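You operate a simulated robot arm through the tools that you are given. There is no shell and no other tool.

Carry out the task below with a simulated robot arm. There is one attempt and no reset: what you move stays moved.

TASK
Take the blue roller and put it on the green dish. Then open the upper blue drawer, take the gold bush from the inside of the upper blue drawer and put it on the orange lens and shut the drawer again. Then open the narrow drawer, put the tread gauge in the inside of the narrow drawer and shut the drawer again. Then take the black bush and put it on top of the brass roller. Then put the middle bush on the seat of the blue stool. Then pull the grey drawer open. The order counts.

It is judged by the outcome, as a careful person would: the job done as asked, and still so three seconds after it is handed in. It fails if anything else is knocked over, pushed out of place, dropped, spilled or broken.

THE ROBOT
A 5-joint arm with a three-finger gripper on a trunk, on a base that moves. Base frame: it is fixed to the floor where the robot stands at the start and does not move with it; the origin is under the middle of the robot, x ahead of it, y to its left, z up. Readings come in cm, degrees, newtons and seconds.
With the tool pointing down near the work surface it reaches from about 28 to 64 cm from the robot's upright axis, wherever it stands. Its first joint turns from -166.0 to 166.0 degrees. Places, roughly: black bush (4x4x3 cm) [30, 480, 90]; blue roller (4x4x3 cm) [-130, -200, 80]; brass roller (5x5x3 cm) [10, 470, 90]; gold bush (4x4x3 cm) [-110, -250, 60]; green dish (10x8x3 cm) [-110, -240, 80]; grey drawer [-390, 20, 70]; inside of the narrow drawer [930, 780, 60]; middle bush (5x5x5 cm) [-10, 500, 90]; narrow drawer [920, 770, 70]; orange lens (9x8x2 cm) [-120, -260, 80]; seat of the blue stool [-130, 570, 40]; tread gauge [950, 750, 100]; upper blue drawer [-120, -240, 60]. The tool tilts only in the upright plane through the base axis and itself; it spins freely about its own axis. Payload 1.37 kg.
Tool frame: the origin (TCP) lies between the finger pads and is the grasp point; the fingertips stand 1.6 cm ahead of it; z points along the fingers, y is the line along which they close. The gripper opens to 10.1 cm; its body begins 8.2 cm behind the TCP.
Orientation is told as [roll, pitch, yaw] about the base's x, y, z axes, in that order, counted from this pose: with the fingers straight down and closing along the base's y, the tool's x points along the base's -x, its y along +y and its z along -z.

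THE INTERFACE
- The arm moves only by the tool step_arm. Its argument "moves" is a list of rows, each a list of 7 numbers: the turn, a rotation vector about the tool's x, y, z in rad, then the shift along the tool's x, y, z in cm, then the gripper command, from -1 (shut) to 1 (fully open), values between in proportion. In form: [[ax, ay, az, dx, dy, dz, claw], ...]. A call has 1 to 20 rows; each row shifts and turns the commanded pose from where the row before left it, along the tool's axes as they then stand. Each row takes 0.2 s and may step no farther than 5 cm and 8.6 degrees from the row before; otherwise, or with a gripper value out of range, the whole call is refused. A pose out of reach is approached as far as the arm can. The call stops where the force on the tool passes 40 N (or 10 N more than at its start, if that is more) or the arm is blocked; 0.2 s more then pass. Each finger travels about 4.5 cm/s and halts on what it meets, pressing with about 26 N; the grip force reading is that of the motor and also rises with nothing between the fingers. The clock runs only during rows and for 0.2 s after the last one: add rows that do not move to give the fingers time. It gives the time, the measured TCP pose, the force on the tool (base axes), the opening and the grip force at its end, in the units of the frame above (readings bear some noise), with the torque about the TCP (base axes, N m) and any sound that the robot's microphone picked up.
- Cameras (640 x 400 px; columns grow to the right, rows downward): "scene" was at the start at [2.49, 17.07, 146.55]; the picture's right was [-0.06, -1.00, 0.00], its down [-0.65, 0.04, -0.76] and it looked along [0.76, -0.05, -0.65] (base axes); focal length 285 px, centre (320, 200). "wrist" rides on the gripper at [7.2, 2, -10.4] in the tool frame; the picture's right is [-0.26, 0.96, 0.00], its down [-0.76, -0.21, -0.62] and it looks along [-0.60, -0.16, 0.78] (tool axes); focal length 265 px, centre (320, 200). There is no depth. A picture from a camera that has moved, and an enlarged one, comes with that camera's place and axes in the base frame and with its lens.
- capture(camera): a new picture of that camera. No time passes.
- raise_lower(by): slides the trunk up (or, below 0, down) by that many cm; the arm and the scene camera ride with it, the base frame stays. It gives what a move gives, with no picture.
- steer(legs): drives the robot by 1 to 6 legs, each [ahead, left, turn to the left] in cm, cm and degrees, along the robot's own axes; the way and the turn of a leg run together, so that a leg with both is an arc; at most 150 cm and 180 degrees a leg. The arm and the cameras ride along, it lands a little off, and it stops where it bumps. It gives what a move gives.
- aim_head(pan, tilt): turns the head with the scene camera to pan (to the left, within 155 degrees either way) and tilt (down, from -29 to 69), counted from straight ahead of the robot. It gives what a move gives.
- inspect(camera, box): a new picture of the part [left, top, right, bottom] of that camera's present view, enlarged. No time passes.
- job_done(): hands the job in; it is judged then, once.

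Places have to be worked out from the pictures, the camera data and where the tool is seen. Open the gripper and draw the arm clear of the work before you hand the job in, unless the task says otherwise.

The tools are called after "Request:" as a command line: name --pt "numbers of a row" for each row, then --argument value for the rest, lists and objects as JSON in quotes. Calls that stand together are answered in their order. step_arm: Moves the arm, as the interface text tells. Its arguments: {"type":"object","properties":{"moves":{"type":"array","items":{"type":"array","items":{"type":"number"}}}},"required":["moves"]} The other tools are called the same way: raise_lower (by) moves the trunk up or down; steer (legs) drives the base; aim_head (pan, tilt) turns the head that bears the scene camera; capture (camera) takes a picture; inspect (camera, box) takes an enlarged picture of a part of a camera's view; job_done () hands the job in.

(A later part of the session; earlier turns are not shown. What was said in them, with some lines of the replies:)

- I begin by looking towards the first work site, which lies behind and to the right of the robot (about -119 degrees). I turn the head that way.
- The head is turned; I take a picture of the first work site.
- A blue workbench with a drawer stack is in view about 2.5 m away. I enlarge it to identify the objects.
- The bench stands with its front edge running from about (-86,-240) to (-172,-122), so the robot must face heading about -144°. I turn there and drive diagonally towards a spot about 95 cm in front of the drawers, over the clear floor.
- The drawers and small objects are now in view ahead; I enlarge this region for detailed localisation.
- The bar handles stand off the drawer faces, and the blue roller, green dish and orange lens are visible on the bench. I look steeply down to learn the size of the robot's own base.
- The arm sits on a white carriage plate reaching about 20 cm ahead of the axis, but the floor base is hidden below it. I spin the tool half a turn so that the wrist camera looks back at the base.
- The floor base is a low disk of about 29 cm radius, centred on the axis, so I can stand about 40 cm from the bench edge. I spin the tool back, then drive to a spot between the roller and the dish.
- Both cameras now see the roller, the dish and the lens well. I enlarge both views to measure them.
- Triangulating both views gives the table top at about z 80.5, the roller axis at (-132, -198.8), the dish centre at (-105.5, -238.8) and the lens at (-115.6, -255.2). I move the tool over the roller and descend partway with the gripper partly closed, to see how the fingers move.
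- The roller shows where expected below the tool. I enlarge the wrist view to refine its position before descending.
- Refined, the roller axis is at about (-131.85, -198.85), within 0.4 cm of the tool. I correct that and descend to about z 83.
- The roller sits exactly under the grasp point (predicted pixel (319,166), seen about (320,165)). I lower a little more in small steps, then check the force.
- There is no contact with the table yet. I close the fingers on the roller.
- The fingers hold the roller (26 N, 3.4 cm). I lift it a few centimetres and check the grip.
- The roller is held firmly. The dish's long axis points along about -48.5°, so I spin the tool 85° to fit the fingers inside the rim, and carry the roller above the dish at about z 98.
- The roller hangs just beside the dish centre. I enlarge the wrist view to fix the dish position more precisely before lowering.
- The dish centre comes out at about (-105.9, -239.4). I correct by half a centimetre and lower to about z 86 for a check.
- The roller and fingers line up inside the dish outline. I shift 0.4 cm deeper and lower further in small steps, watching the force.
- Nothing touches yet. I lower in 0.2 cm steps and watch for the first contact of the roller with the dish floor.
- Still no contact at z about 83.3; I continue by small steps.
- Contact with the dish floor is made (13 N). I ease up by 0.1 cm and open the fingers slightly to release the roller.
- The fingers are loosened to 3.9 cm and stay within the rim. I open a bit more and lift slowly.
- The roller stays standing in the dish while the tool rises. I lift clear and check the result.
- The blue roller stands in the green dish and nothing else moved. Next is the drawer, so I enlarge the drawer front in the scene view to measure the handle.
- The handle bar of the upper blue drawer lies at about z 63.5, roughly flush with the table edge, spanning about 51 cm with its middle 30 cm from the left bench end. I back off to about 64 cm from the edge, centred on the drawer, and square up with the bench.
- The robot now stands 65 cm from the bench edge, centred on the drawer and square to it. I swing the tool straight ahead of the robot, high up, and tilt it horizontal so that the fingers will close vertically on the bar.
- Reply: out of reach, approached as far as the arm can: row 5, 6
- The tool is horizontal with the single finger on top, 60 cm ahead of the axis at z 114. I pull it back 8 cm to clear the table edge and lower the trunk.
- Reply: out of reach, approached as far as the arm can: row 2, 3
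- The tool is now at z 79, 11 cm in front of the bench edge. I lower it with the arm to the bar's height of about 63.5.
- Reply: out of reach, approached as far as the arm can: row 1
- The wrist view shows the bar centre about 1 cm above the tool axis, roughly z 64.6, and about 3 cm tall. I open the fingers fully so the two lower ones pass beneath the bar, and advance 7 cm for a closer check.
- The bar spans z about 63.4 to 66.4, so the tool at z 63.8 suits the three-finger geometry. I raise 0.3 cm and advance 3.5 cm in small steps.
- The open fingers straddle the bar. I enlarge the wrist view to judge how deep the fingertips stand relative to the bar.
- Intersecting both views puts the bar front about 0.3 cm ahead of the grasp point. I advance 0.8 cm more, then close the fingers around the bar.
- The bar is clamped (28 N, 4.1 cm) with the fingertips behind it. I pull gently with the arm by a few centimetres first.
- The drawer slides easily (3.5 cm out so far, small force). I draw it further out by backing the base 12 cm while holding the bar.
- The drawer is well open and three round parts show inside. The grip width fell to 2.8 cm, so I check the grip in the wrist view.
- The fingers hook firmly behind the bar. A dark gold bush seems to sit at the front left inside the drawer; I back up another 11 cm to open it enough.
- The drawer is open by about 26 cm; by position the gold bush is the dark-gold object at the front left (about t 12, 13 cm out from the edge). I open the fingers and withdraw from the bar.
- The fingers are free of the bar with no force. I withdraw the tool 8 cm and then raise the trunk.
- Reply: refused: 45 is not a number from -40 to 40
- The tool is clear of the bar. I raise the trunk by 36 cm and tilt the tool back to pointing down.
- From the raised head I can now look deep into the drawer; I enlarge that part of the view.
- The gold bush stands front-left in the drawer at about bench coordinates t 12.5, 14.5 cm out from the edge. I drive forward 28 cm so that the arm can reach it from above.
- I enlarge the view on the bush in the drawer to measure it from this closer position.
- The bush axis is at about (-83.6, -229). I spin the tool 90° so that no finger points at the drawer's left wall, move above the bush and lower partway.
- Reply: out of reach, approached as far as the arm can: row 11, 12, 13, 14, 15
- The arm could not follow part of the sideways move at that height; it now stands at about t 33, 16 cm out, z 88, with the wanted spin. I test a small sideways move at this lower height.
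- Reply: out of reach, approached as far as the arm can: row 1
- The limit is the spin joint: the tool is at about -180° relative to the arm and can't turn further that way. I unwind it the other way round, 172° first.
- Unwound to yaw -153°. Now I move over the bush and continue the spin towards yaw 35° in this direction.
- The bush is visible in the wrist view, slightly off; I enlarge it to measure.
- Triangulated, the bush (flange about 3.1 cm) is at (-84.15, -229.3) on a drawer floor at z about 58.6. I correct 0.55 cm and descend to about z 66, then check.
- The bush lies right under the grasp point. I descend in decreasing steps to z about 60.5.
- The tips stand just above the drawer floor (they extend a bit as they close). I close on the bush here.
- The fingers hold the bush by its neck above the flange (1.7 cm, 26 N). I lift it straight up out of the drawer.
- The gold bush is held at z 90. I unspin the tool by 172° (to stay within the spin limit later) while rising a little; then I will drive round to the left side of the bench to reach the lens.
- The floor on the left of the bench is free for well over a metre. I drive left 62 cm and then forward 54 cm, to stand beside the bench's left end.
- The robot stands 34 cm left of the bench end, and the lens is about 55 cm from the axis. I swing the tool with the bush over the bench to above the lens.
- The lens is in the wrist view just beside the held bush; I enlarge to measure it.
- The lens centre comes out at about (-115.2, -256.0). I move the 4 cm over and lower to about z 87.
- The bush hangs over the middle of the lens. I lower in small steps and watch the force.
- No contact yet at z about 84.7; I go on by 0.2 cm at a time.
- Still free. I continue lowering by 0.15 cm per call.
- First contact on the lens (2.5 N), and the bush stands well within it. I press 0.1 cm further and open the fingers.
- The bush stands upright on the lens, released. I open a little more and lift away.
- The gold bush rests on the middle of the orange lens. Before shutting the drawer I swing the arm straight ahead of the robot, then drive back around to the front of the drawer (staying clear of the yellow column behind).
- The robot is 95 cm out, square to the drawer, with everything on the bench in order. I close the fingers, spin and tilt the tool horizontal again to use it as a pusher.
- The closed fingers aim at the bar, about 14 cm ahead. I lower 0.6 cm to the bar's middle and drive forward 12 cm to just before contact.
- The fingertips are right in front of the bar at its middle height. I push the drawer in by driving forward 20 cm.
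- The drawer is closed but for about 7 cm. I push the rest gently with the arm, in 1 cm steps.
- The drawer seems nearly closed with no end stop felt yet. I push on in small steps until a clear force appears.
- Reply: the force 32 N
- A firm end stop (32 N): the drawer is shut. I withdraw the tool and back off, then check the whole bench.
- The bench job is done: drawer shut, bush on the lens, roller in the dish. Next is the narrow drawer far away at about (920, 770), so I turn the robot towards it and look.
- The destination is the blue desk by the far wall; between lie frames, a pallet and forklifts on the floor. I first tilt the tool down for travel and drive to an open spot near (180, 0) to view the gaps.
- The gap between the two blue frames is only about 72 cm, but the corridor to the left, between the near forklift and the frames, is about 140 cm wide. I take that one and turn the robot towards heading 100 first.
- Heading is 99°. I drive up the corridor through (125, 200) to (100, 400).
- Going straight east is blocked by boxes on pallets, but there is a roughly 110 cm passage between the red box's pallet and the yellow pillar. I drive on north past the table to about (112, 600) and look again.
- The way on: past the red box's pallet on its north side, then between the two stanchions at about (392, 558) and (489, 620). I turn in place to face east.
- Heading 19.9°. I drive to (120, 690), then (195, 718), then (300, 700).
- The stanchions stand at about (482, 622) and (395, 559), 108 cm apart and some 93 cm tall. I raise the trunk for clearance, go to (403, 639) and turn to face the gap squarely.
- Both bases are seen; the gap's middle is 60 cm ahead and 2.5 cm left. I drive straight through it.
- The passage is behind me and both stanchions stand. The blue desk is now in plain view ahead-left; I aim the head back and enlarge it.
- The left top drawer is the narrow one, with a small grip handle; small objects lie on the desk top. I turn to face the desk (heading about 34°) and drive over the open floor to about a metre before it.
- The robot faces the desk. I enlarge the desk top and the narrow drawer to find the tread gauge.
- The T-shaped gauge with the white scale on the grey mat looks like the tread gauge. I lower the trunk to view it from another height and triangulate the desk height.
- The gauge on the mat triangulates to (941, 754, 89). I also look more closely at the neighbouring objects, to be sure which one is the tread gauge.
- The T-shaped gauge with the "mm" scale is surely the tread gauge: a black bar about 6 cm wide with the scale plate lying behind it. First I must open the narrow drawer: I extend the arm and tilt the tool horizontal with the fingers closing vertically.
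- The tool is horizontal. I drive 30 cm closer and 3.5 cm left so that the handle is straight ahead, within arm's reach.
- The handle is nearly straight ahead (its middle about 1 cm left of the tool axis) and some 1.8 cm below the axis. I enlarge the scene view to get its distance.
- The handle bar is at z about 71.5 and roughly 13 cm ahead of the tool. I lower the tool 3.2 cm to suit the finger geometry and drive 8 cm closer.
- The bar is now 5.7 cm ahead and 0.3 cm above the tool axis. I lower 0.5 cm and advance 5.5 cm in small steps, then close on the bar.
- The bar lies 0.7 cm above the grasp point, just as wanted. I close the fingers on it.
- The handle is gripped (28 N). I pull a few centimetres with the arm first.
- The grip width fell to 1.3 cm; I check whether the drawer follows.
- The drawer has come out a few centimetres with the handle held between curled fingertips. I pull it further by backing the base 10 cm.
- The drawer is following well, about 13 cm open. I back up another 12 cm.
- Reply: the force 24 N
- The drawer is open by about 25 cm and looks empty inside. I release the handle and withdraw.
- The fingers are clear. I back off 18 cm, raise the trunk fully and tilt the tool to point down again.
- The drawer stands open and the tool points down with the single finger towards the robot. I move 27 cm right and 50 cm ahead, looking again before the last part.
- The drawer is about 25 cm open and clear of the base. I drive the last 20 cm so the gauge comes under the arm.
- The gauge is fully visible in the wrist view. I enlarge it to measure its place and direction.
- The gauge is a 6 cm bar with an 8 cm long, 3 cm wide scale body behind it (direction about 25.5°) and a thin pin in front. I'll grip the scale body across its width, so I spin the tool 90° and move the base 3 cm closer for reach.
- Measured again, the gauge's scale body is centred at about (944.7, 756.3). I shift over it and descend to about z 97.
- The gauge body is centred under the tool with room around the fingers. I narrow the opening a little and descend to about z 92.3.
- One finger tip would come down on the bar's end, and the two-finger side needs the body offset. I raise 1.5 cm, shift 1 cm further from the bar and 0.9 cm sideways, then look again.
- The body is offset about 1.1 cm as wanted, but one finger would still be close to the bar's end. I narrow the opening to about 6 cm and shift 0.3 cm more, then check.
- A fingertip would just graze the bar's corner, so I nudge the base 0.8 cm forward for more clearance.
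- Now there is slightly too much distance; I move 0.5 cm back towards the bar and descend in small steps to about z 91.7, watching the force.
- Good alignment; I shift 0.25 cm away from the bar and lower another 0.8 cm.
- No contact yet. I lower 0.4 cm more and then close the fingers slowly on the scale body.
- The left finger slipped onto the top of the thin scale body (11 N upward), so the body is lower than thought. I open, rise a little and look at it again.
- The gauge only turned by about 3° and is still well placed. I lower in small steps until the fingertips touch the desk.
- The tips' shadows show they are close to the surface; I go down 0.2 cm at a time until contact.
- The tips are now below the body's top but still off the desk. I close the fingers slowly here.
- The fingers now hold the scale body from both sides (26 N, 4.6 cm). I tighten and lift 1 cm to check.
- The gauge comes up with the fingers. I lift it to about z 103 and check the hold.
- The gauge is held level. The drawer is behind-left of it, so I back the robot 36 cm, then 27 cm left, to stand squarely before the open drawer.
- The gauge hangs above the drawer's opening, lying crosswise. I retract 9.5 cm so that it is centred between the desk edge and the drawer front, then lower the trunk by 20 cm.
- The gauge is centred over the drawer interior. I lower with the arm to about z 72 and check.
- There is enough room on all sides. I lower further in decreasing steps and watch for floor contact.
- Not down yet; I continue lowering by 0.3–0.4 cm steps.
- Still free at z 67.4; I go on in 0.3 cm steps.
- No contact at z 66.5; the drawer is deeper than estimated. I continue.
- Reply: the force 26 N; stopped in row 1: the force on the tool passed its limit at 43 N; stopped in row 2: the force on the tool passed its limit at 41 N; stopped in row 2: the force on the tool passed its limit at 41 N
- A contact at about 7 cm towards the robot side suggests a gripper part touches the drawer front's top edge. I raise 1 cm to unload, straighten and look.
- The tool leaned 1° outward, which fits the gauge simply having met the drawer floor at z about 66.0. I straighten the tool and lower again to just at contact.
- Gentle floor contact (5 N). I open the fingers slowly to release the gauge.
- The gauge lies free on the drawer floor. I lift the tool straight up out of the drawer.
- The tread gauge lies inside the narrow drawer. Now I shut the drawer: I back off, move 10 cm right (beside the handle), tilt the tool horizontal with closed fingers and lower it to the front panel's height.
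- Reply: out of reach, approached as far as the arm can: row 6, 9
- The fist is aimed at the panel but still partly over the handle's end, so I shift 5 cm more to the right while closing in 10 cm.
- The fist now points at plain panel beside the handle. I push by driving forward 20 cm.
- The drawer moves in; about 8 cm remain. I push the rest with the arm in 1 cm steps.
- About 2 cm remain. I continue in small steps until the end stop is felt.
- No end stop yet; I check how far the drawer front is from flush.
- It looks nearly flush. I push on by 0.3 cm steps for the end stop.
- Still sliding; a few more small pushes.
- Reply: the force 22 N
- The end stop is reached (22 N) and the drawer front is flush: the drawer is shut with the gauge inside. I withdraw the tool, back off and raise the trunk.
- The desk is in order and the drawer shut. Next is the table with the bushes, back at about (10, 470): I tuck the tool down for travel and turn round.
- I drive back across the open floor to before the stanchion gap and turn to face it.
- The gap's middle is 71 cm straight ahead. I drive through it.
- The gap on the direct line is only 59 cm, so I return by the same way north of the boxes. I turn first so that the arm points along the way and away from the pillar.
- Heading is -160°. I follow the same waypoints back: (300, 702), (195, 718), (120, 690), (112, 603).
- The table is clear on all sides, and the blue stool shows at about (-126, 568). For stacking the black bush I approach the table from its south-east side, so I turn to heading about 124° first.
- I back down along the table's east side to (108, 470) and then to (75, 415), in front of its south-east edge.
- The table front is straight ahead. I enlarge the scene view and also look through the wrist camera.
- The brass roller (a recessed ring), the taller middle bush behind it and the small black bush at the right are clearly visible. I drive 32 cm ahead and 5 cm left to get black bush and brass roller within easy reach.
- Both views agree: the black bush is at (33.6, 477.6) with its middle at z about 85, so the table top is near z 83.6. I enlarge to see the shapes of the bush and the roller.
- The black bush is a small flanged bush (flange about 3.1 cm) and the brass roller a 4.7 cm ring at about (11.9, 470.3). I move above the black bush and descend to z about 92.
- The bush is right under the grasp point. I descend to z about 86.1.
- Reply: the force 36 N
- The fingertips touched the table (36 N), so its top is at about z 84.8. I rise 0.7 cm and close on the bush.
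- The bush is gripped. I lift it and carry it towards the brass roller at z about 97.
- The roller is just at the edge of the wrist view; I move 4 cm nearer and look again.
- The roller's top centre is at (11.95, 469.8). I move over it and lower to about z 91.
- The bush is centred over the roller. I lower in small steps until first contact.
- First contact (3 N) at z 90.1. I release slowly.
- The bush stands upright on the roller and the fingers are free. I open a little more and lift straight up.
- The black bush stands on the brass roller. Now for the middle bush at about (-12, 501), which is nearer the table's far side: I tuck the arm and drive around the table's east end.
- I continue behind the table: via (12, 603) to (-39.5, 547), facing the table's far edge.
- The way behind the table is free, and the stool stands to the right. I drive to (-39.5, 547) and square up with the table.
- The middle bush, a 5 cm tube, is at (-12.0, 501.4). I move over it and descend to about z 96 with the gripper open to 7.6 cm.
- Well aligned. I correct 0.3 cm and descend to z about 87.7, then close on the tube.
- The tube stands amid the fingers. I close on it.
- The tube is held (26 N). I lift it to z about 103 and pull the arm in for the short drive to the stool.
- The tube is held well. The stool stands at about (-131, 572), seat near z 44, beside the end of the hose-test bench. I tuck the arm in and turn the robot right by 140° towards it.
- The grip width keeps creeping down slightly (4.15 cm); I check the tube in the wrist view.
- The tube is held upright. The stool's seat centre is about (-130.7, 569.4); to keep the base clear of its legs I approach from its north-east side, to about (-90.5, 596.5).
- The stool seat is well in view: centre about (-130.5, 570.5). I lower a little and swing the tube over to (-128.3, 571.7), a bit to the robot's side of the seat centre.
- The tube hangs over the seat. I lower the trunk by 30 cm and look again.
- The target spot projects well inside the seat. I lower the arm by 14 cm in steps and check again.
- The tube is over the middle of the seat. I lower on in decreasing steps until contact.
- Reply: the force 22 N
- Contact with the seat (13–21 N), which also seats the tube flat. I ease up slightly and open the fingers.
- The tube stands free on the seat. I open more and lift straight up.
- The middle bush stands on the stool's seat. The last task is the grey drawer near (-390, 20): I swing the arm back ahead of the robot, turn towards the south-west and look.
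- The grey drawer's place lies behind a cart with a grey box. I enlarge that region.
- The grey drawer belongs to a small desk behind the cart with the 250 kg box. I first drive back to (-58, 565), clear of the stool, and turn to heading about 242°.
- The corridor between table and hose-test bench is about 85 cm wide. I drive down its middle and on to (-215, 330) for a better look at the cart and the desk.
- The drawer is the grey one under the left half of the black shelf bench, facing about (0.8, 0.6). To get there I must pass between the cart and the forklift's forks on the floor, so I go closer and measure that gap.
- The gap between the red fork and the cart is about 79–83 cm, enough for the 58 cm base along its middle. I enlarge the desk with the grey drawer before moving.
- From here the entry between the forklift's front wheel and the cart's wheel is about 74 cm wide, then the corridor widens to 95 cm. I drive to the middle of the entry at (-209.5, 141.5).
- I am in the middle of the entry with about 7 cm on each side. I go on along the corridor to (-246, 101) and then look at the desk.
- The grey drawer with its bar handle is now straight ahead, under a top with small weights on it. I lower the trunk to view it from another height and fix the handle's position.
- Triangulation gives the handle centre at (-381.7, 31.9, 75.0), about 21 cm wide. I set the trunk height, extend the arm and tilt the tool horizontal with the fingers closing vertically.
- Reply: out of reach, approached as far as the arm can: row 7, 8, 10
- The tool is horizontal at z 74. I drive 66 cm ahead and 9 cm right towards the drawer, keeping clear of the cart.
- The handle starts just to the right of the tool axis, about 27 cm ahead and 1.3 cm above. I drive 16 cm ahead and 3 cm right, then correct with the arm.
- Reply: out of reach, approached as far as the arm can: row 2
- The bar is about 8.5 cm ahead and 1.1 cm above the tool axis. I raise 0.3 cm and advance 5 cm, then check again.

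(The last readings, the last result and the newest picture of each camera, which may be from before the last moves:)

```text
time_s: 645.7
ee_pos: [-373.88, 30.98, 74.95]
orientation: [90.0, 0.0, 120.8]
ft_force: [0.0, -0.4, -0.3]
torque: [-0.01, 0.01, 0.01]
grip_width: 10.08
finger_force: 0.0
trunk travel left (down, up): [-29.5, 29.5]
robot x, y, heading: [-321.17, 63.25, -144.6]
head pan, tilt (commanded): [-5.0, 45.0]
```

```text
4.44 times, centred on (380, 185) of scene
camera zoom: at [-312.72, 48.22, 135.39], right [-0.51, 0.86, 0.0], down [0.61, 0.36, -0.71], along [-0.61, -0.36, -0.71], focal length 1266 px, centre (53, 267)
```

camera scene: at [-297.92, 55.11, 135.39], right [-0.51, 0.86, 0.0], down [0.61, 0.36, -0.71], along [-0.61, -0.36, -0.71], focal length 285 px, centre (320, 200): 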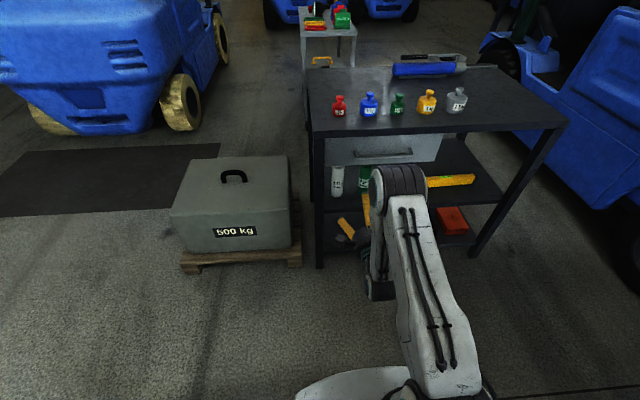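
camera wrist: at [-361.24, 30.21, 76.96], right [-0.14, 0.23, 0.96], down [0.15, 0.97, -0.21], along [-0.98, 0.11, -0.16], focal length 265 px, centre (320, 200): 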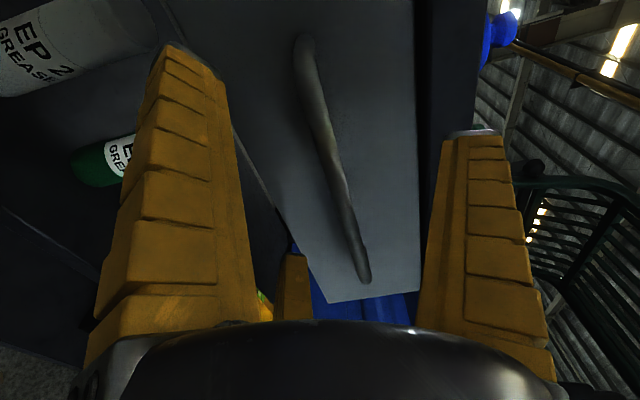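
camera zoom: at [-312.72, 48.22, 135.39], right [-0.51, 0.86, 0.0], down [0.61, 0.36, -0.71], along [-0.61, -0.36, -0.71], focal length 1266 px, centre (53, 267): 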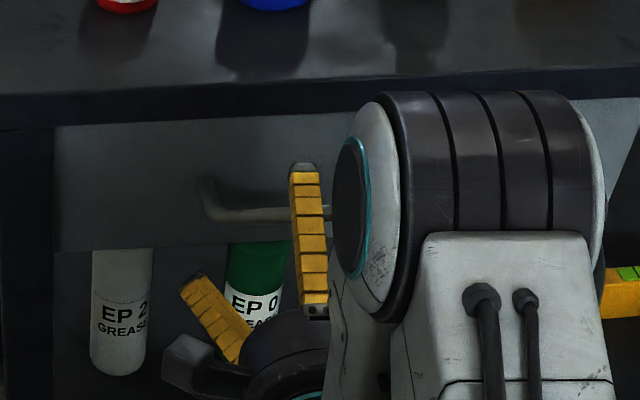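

The bar is now about 3.6 cm ahead and 0.6 cm above the axis. I advance 3.5 cm in small steps, watching the force.

Request:
step_arm --pt "0 0 0 0 0 1.2 1" --pt "0 0 0 0 0 1 1" --pt "0 0 0 0 0 0.7 1" --pt "0 0 0 0 0 0.5 1" --pt "0 0 0 0 0 0 1"

Request:
capture --camera "wrist"

Request:
inspect --camera "scene" --box '[320, 140, 440, 230]'

```text
time_s: 646.9
ee_pos: [-376.86, 29.27, 74.97]
orientation: [89.9, -0.1, 120.6]
ft_force: [0.0, 0.5, 0.4]
torque: [-0.02, 0.0, -0.02]
grip_width: 10.09
finger_force: 0.0
trunk travel left (down, up): [-29.5, 29.5]
robot x, y, heading: [-320.74, 63.38, -144.6]
head pan, tilt (commanded): [-5.0, 45.0]
```

```text
taken
camera wrist: at [-364.21, 28.57, 76.93], right [-0.14, 0.23, 0.96], down [0.15, 0.97, -0.21], along [-0.98, 0.12, -0.17], focal length 265 px, centre (320, 200)
```

wrist: 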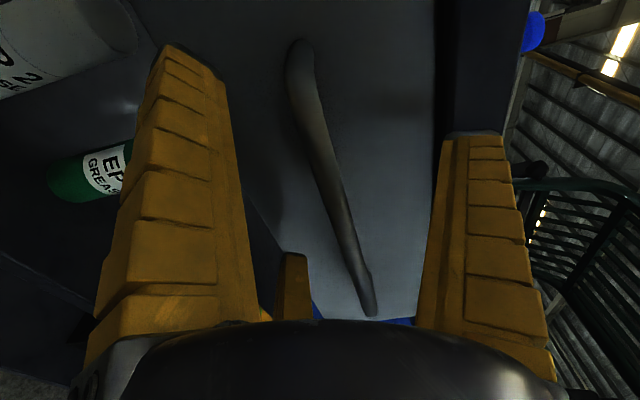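

```text
4.44 times, centred on (380, 185) of scene
camera zoom: at [-312.72, 48.22, 135.39], right [-0.51, 0.86, 0.0], down [0.61, 0.36, -0.71], along [-0.61, -0.36, -0.71], focal length 1266 px, centre (53, 267)
```

zoom: 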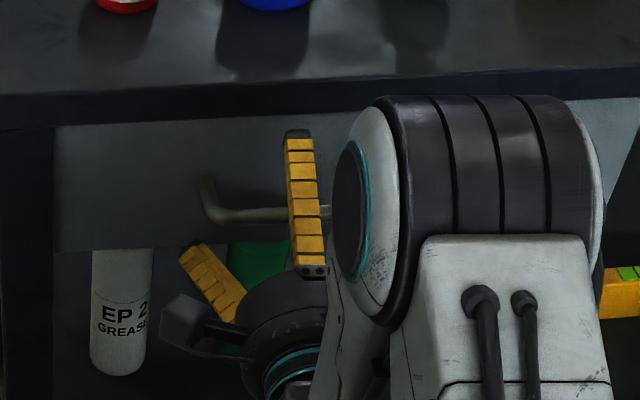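

The bar lies at the grasp point, 0.8 cm above the axis as wanted. I close the fingers on it.

Request:
step_arm --pt "0 0 0 0 0 0.3 0.5" --pt "0 0 0 0 0 0 0.1" --pt "0 0 0 0 0 0 -0.3" --pt "0 0 0 0 0 0 -0.6" --pt "0 0 0 0 0 0 -1" --pt "0 0 0 0 0 0 -1" --pt "0 0 0 0 0 0 -1" --pt "0 0 0 0 0 0 -1"

Request:
capture --camera "wrist"

```text
time_s: 648.7
ee_pos: [-377.15, 29.15, 75.09]
orientation: [90.0, 0.0, 120.7]
ft_force: [-0.9, 0.3, 2.0]
torque: [-0.2, -0.15, -0.05]
grip_width: 1.51
finger_force: 27.2
trunk travel left (down, up): [-29.5, 29.5]
robot x, y, heading: [-320.5, 63.07, -144.6]
head pan, tilt (commanded): [-5.0, 45.0]
```

```text
taken
camera wrist: at [-364.51, 28.39, 76.98], right [-0.14, 0.23, 0.96], down [0.15, 0.97, -0.21], along [-0.98, 0.12, -0.16], focal length 265 px, centre (320, 200)
```

wrist: 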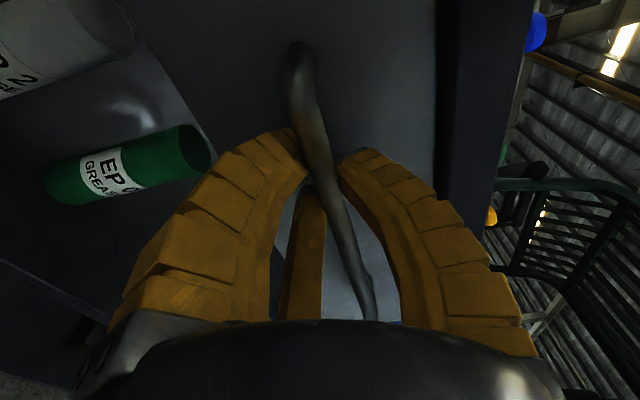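

The handle is held (27 N). I pull a few centimetres with the arm straight out from the drawer front.

Request:
step_arm --pt "0 0 0 -0.04 0 -0.5 -1" --pt "0 0 0 -0.08 0 -1 -1" --pt "0 0 0 -0.08 0 -1 -1" --pt "0 0 0 -0.08 0 -1 -1"

Request:
inspect --camera "scene" --box '[320, 140, 440, 230]'

Request:
capture --camera "wrist"

```text
time_s: 649.7
ee_pos: [-374.19, 31.13, 75.0]
orientation: [90.0, 0.1, 120.5]
ft_force: [-4.4, 8.3, 5.8]
torque: [-0.32, -0.22, -0.11]
grip_width: 1.53
finger_force: 27.7
trunk travel left (down, up): [-29.5, 29.5]
robot x, y, heading: [-320.93, 62.84, -144.6]
head pan, tilt (commanded): [-5.0, 45.0]
```

```text
4.44 times, centred on (380, 185) of scene
camera zoom: at [-312.74, 48.35, 135.41], right [-0.5, 0.86, 0.0], down [0.61, 0.36, -0.71], along [-0.61, -0.36, -0.71], focal length 1266 px, centre (53, 267)
```

zoom: 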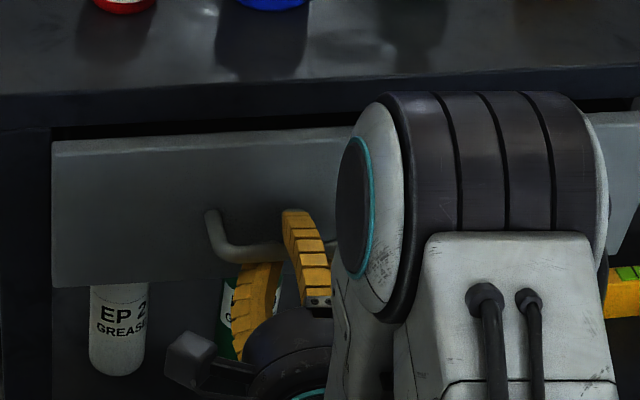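

```text
taken
camera wrist: at [-361.61, 30.37, 76.98], right [-0.13, 0.23, 0.96], down [0.15, 0.97, -0.21], along [-0.98, 0.12, -0.16], focal length 265 px, centre (320, 200)
```

wrist: 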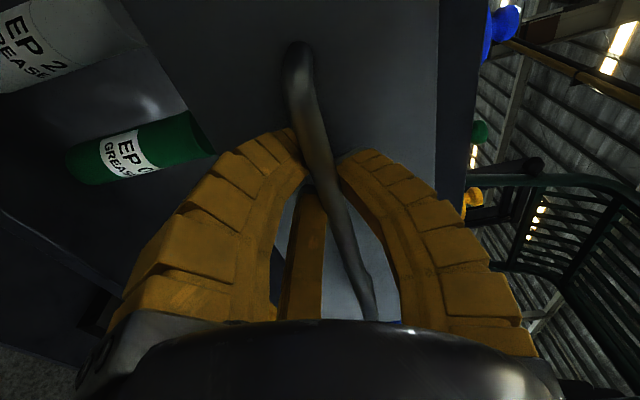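

The drawer slides out (3.5 cm so far). I pull it further by backing the base 10 cm.

Request:
steer --legs '[[-10, 0, 0]]'

Request:
capture --camera "scene"

Request:
capture --camera "wrist"

```text
time_s: 650.9
ee_pos: [-365.93, 36.89, 75.03]
orientation: [90.0, 0.0, 120.6]
ft_force: [-8.8, 14.3, 8.7]
torque: [-0.33, -0.21, -0.1]
grip_width: 1.47
finger_force: 28.7
trunk travel left (down, up): [-29.5, 29.5]
robot x, y, heading: [-312.23, 68.71, -144.7]
head pan, tilt (commanded): [-5.0, 45.0]
```

```text
taken
camera scene: at [-304.53, 54.27, 135.42], right [-0.51, 0.86, 0.0], down [0.61, 0.36, -0.71], along [-0.61, -0.36, -0.71], focal length 285 px, centre (320, 200)
```

scene: 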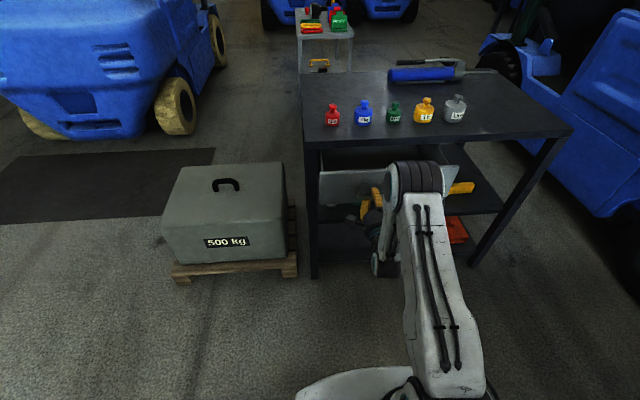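

```text
taken
camera wrist: at [-353.36, 36.15, 76.98], right [-0.13, 0.23, 0.96], down [0.15, 0.97, -0.21], along [-0.98, 0.12, -0.16], focal length 265 px, centre (320, 200)
```

wrist: 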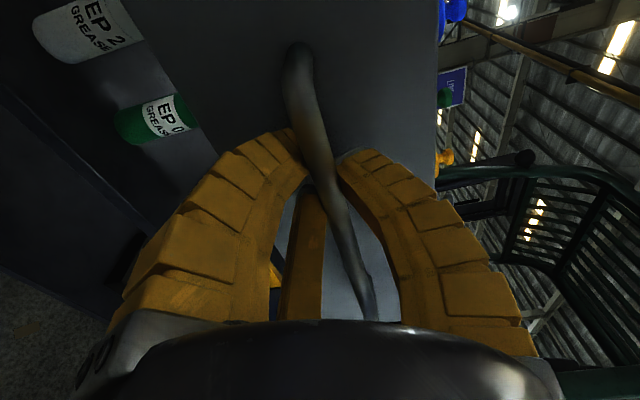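

The drawer is about 13.5 cm open. I back another 10 cm (with half a centimetre right to relieve the side force).

Request:
steer --legs '[[-10, -0.5, 0]]'

Request:
capture --camera "scene"

Request:
inspect --camera "scene" --box '[290, 100, 490, 240]'

```text
time_s: 652.0
ee_pos: [-357.92, 42.72, 75.02]
orientation: [90.0, -0.2, 120.8]
ft_force: [16.1, -23.8, 4.2]
torque: [-0.28, -0.28, -0.18]
grip_width: 1.49
finger_force: 28.3
trunk travel left (down, up): [-29.5, 29.5]
robot x, y, heading: [-304.74, 75.08, -144.6]
head pan, tilt (commanded): [-5.0, 45.0]
```

```text
taken
camera scene: at [-296.45, 59.99, 135.35], right [-0.51, 0.86, 0.0], down [0.61, 0.36, -0.71], along [-0.61, -0.36, -0.71], focal length 285 px, centre (320, 200)
```

scene: 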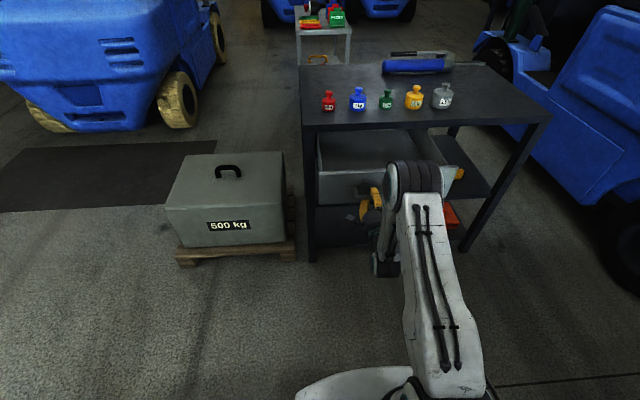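

```text
2.86 times, centred on (390, 170) of scene
camera zoom: at [-296.45, 59.99, 135.35], right [-0.51, 0.86, 0.0], down [0.61, 0.36, -0.71], along [-0.61, -0.36, -0.71], focal length 814 px, centre (120, 286)
```

zoom: 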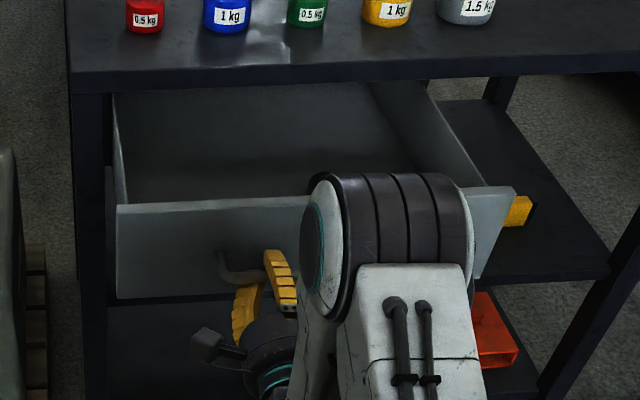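

The drawer is about 23 cm open; there is some side force. I relieve it with the arm and pull a few centimetres further under force control.

Request:
step_arm --pt "0 0 0 0.4 0 0 -1" --pt "0 0 0 0.3 0 0 -1" --pt "0 0 0 0 0 0 -1"

Request:
step_arm --pt "0 0 0 -0.08 0 -1 -1" --pt "0 0 0 -0.08 0 -1 -1" --pt "0 0 0 -0.08 0 -1 -1" --pt "0 0 0 0 0 0 -1"

Request:
inspect --camera "scene" --box '[290, 100, 490, 240]'

```text
time_s: 652.8
ee_pos: [-357.89, 42.65, 75.02]
orientation: [90.0, 0.1, 121.1]
ft_force: [-4.1, 7.4, 1.0]
torque: [-0.31, -0.23, -0.24]
grip_width: 1.45
finger_force: 28.0
out of reach, approached as far as the arm can: row 2
trunk travel left (down, up): [-29.5, 29.5]
robot x, y, heading: [-304.57, 75.11, -144.6]
head pan, tilt (commanded): [-5.0, 45.0]
```

```text
time_s: 653.8
ee_pos: [-355.4, 44.39, 75.11]
orientation: [90.0, 0.0, 120.7]
ft_force: [-4.6, 6.4, -2.5]
torque: [-0.35, -0.22, -0.08]
grip_width: 1.46
finger_force: 28.0
trunk travel left (down, up): [-29.5, 29.5]
robot x, y, heading: [-304.49, 74.7, -144.6]
head pan, tilt (commanded): [-5.0, 45.0]
```

```text
2.86 times, centred on (390, 170) of scene
camera zoom: at [-296.72, 60.28, 135.4], right [-0.51, 0.86, 0.0], down [0.61, 0.36, -0.71], along [-0.61, -0.36, -0.71], focal length 814 px, centre (120, 286)
```

zoom: 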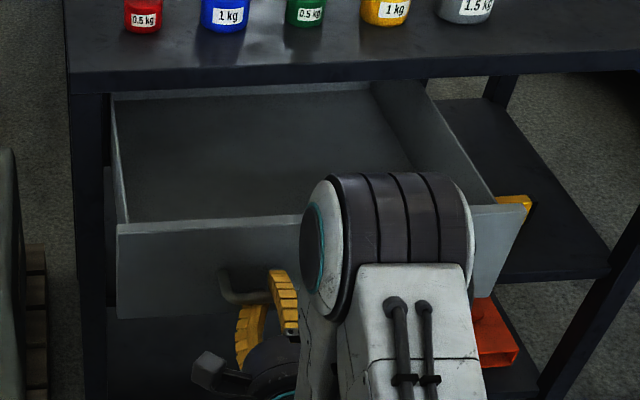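

The drawer is now open by about 26 cm, nearly its whole depth (its back wall shows at the desk edge). I release the handle and withdraw the tool.

Request:
step_arm --pt "0 0 0 0 0 0 -0.6" --pt "0 0 0 0 0 0 -0.2" --pt "0 0 0 0 0 0 0.3" --pt "0 0 0 0 0 0 0.8" --pt "0 0 0 0 0 0 1" --pt "0 0 0 0 0 0 1" --pt "0 0 0 0 0 0 1"

Request:
capture --camera "wrist"

```text
time_s: 655.4
ee_pos: [-355.39, 44.32, 75.0]
orientation: [89.9, 0.1, 120.9]
ft_force: [-0.2, 0.4, 0.0]
torque: [-0.02, 0.0, 0.01]
grip_width: 10.04
finger_force: 0.0
trunk travel left (down, up): [-29.5, 29.5]
robot x, y, heading: [-304.99, 75.38, -144.5]
head pan, tilt (commanded): [-5.0, 45.0]
```

```text
taken
camera wrist: at [-342.75, 43.58, 77.02], right [-0.14, 0.23, 0.96], down [0.15, 0.97, -0.21], along [-0.98, 0.11, -0.16], focal length 265 px, centre (320, 200)
```

wrist: 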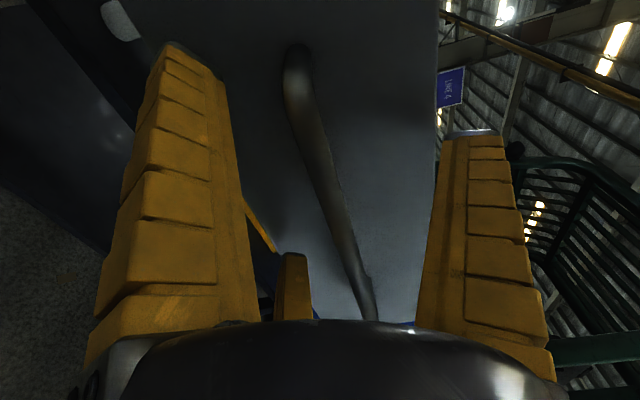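

The fingers are clear of the handle. I draw the tool back and back the robot off, slightly to the left away from the cart.

Request:
step_arm --pt "0 0 0 0 0 -1.5 1" --pt "0 0 0 0 0 -2 1" --pt "0 0 0 0 0 -1.5 1"

Request:
steer --legs '[[-18, 8, 0]]'

Request:
raise_lower --by 29

Request:
aim_head --pan -5 --tilt 40

Request:
capture --camera "scene"

Request:
inspect --camera "scene" --box '[280, 80, 520, 250]'

```text
time_s: 656.2
ee_pos: [-350.95, 46.75, 75.21]
orientation: [90.1, 0.0, 120.9]
ft_force: [-0.5, -0.6, -0.4]
torque: [0.0, 0.01, 0.01]
grip_width: 10.07
finger_force: 0.1
trunk travel left (down, up): [-29.5, 29.5]
robot x, y, heading: [-304.41, 75.25, -144.7]
head pan, tilt (commanded): [-5.0, 45.0]
```

```text
time_s: 657.8
ee_pos: [-331.43, 50.61, 75.07]
orientation: [89.9, 0.0, 121.0]
ft_force: [-0.2, 0.9, 0.3]
torque: [0.02, -0.01, 0.0]
grip_width: 10.07
finger_force: 0.0
trunk travel left (down, up): [-29.5, 29.5]
robot x, y, heading: [-285.3, 78.95, -144.7]
head pan, tilt (commanded): [-5.0, 45.0]
```

```text
time_s: 660.8
ee_pos: [-331.39, 50.61, 104.27]
orientation: [90.0, 0.1, 120.9]
ft_force: [-0.1, -0.5, 0.1]
torque: [0.03, 0.01, -0.04]
grip_width: 10.04
finger_force: 0.0
trunk travel left (down, up): [-58.5, 0.5]
robot x, y, heading: [-284.98, 79.03, -144.6]
head pan, tilt (commanded): [-5.0, 45.0]
```

```text
time_s: 661.4
ee_pos: [-331.47, 50.64, 104.18]
orientation: [90.1, -0.1, 120.9]
ft_force: [0.1, 0.2, 0.1]
torque: [0.04, 0.01, -0.01]
grip_width: 10.05
finger_force: 0.0
trunk travel left (down, up): [-58.5, 0.5]
robot x, y, heading: [-284.9, 78.98, -144.7]
head pan, tilt (commanded): [-5.0, 40.0]
```

```text
taken
camera scene: at [-277.4, 63.86, 165.11], right [-0.51, 0.86, 0.0], down [0.55, 0.33, -0.77], along [-0.66, -0.39, -0.64], focal length 285 px, centre (320, 200)
```

scene: 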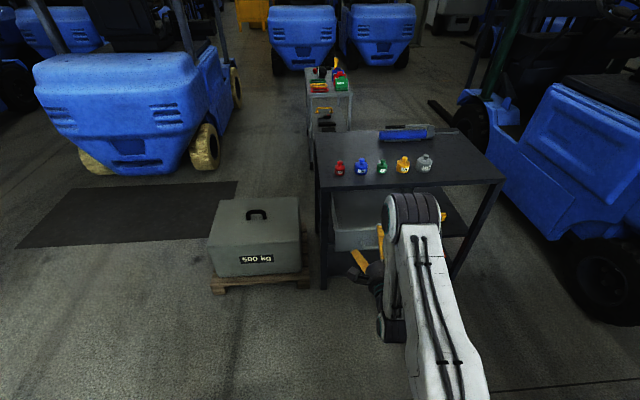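

```text
2.35 times, centred on (400, 165) of scene
camera zoom: at [-277.4, 63.86, 165.11], right [-0.51, 0.86, 0.0], down [0.55, 0.33, -0.77], along [-0.66, -0.39, -0.64], focal length 670 px, centre (132, 282)
```

zoom: 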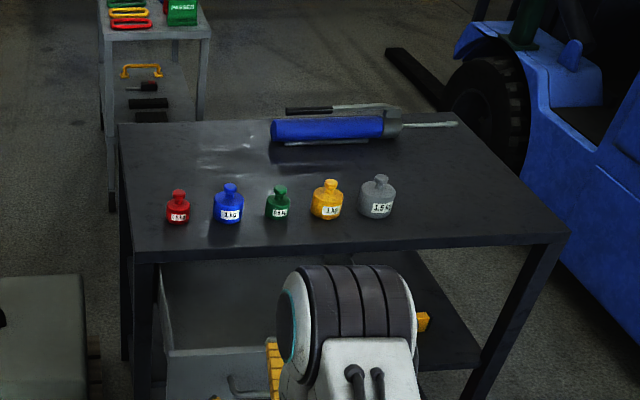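

The grey drawer stands open, the weights on the desk are undisturbed, the gripper is open and the arm is clear. All steps are done in order, so I hand the job in.

Request:
job_done

```text
The job is handed in.
```

The whole task is carried out in the order asked, and the job is handed in. I checked each step with the cameras or force readings as I did it. I have no verdict from the judge.

| Step | Result |
|---|---|
| Blue roller | Stands in the green dish |
| Gold bush | Taken from the upper blue drawer and stands on the orange lens; the drawer was pushed shut to its end stop |
| Tread gauge | Lies in the narrow drawer, which was also pushed shut to its end stop |
| Black bush | Stands on top of the brass roller |
| Middle bush | Stands near the middle of the blue stool's seat |
| Grey drawer | Pulled out about 26 cm, nearly its whole depth |

- **Which object is the tread gauge:** I took it to be the T-shaped tool with the "mm" scale. It lay about 11 cm lower than the place you gave, but nothing else near there fitted.
- **First grip on the gauge:** One finger slid onto the top of it and turned it about 3°. I opened, lowered further and gripped it properly.
- **Gauge set-down:** It pressed on the drawer floor with up to about 43 N before I eased off and released it.

Nothing else looked moved or knocked over when I left each place. The gripper is open and the arm is clear of the work.
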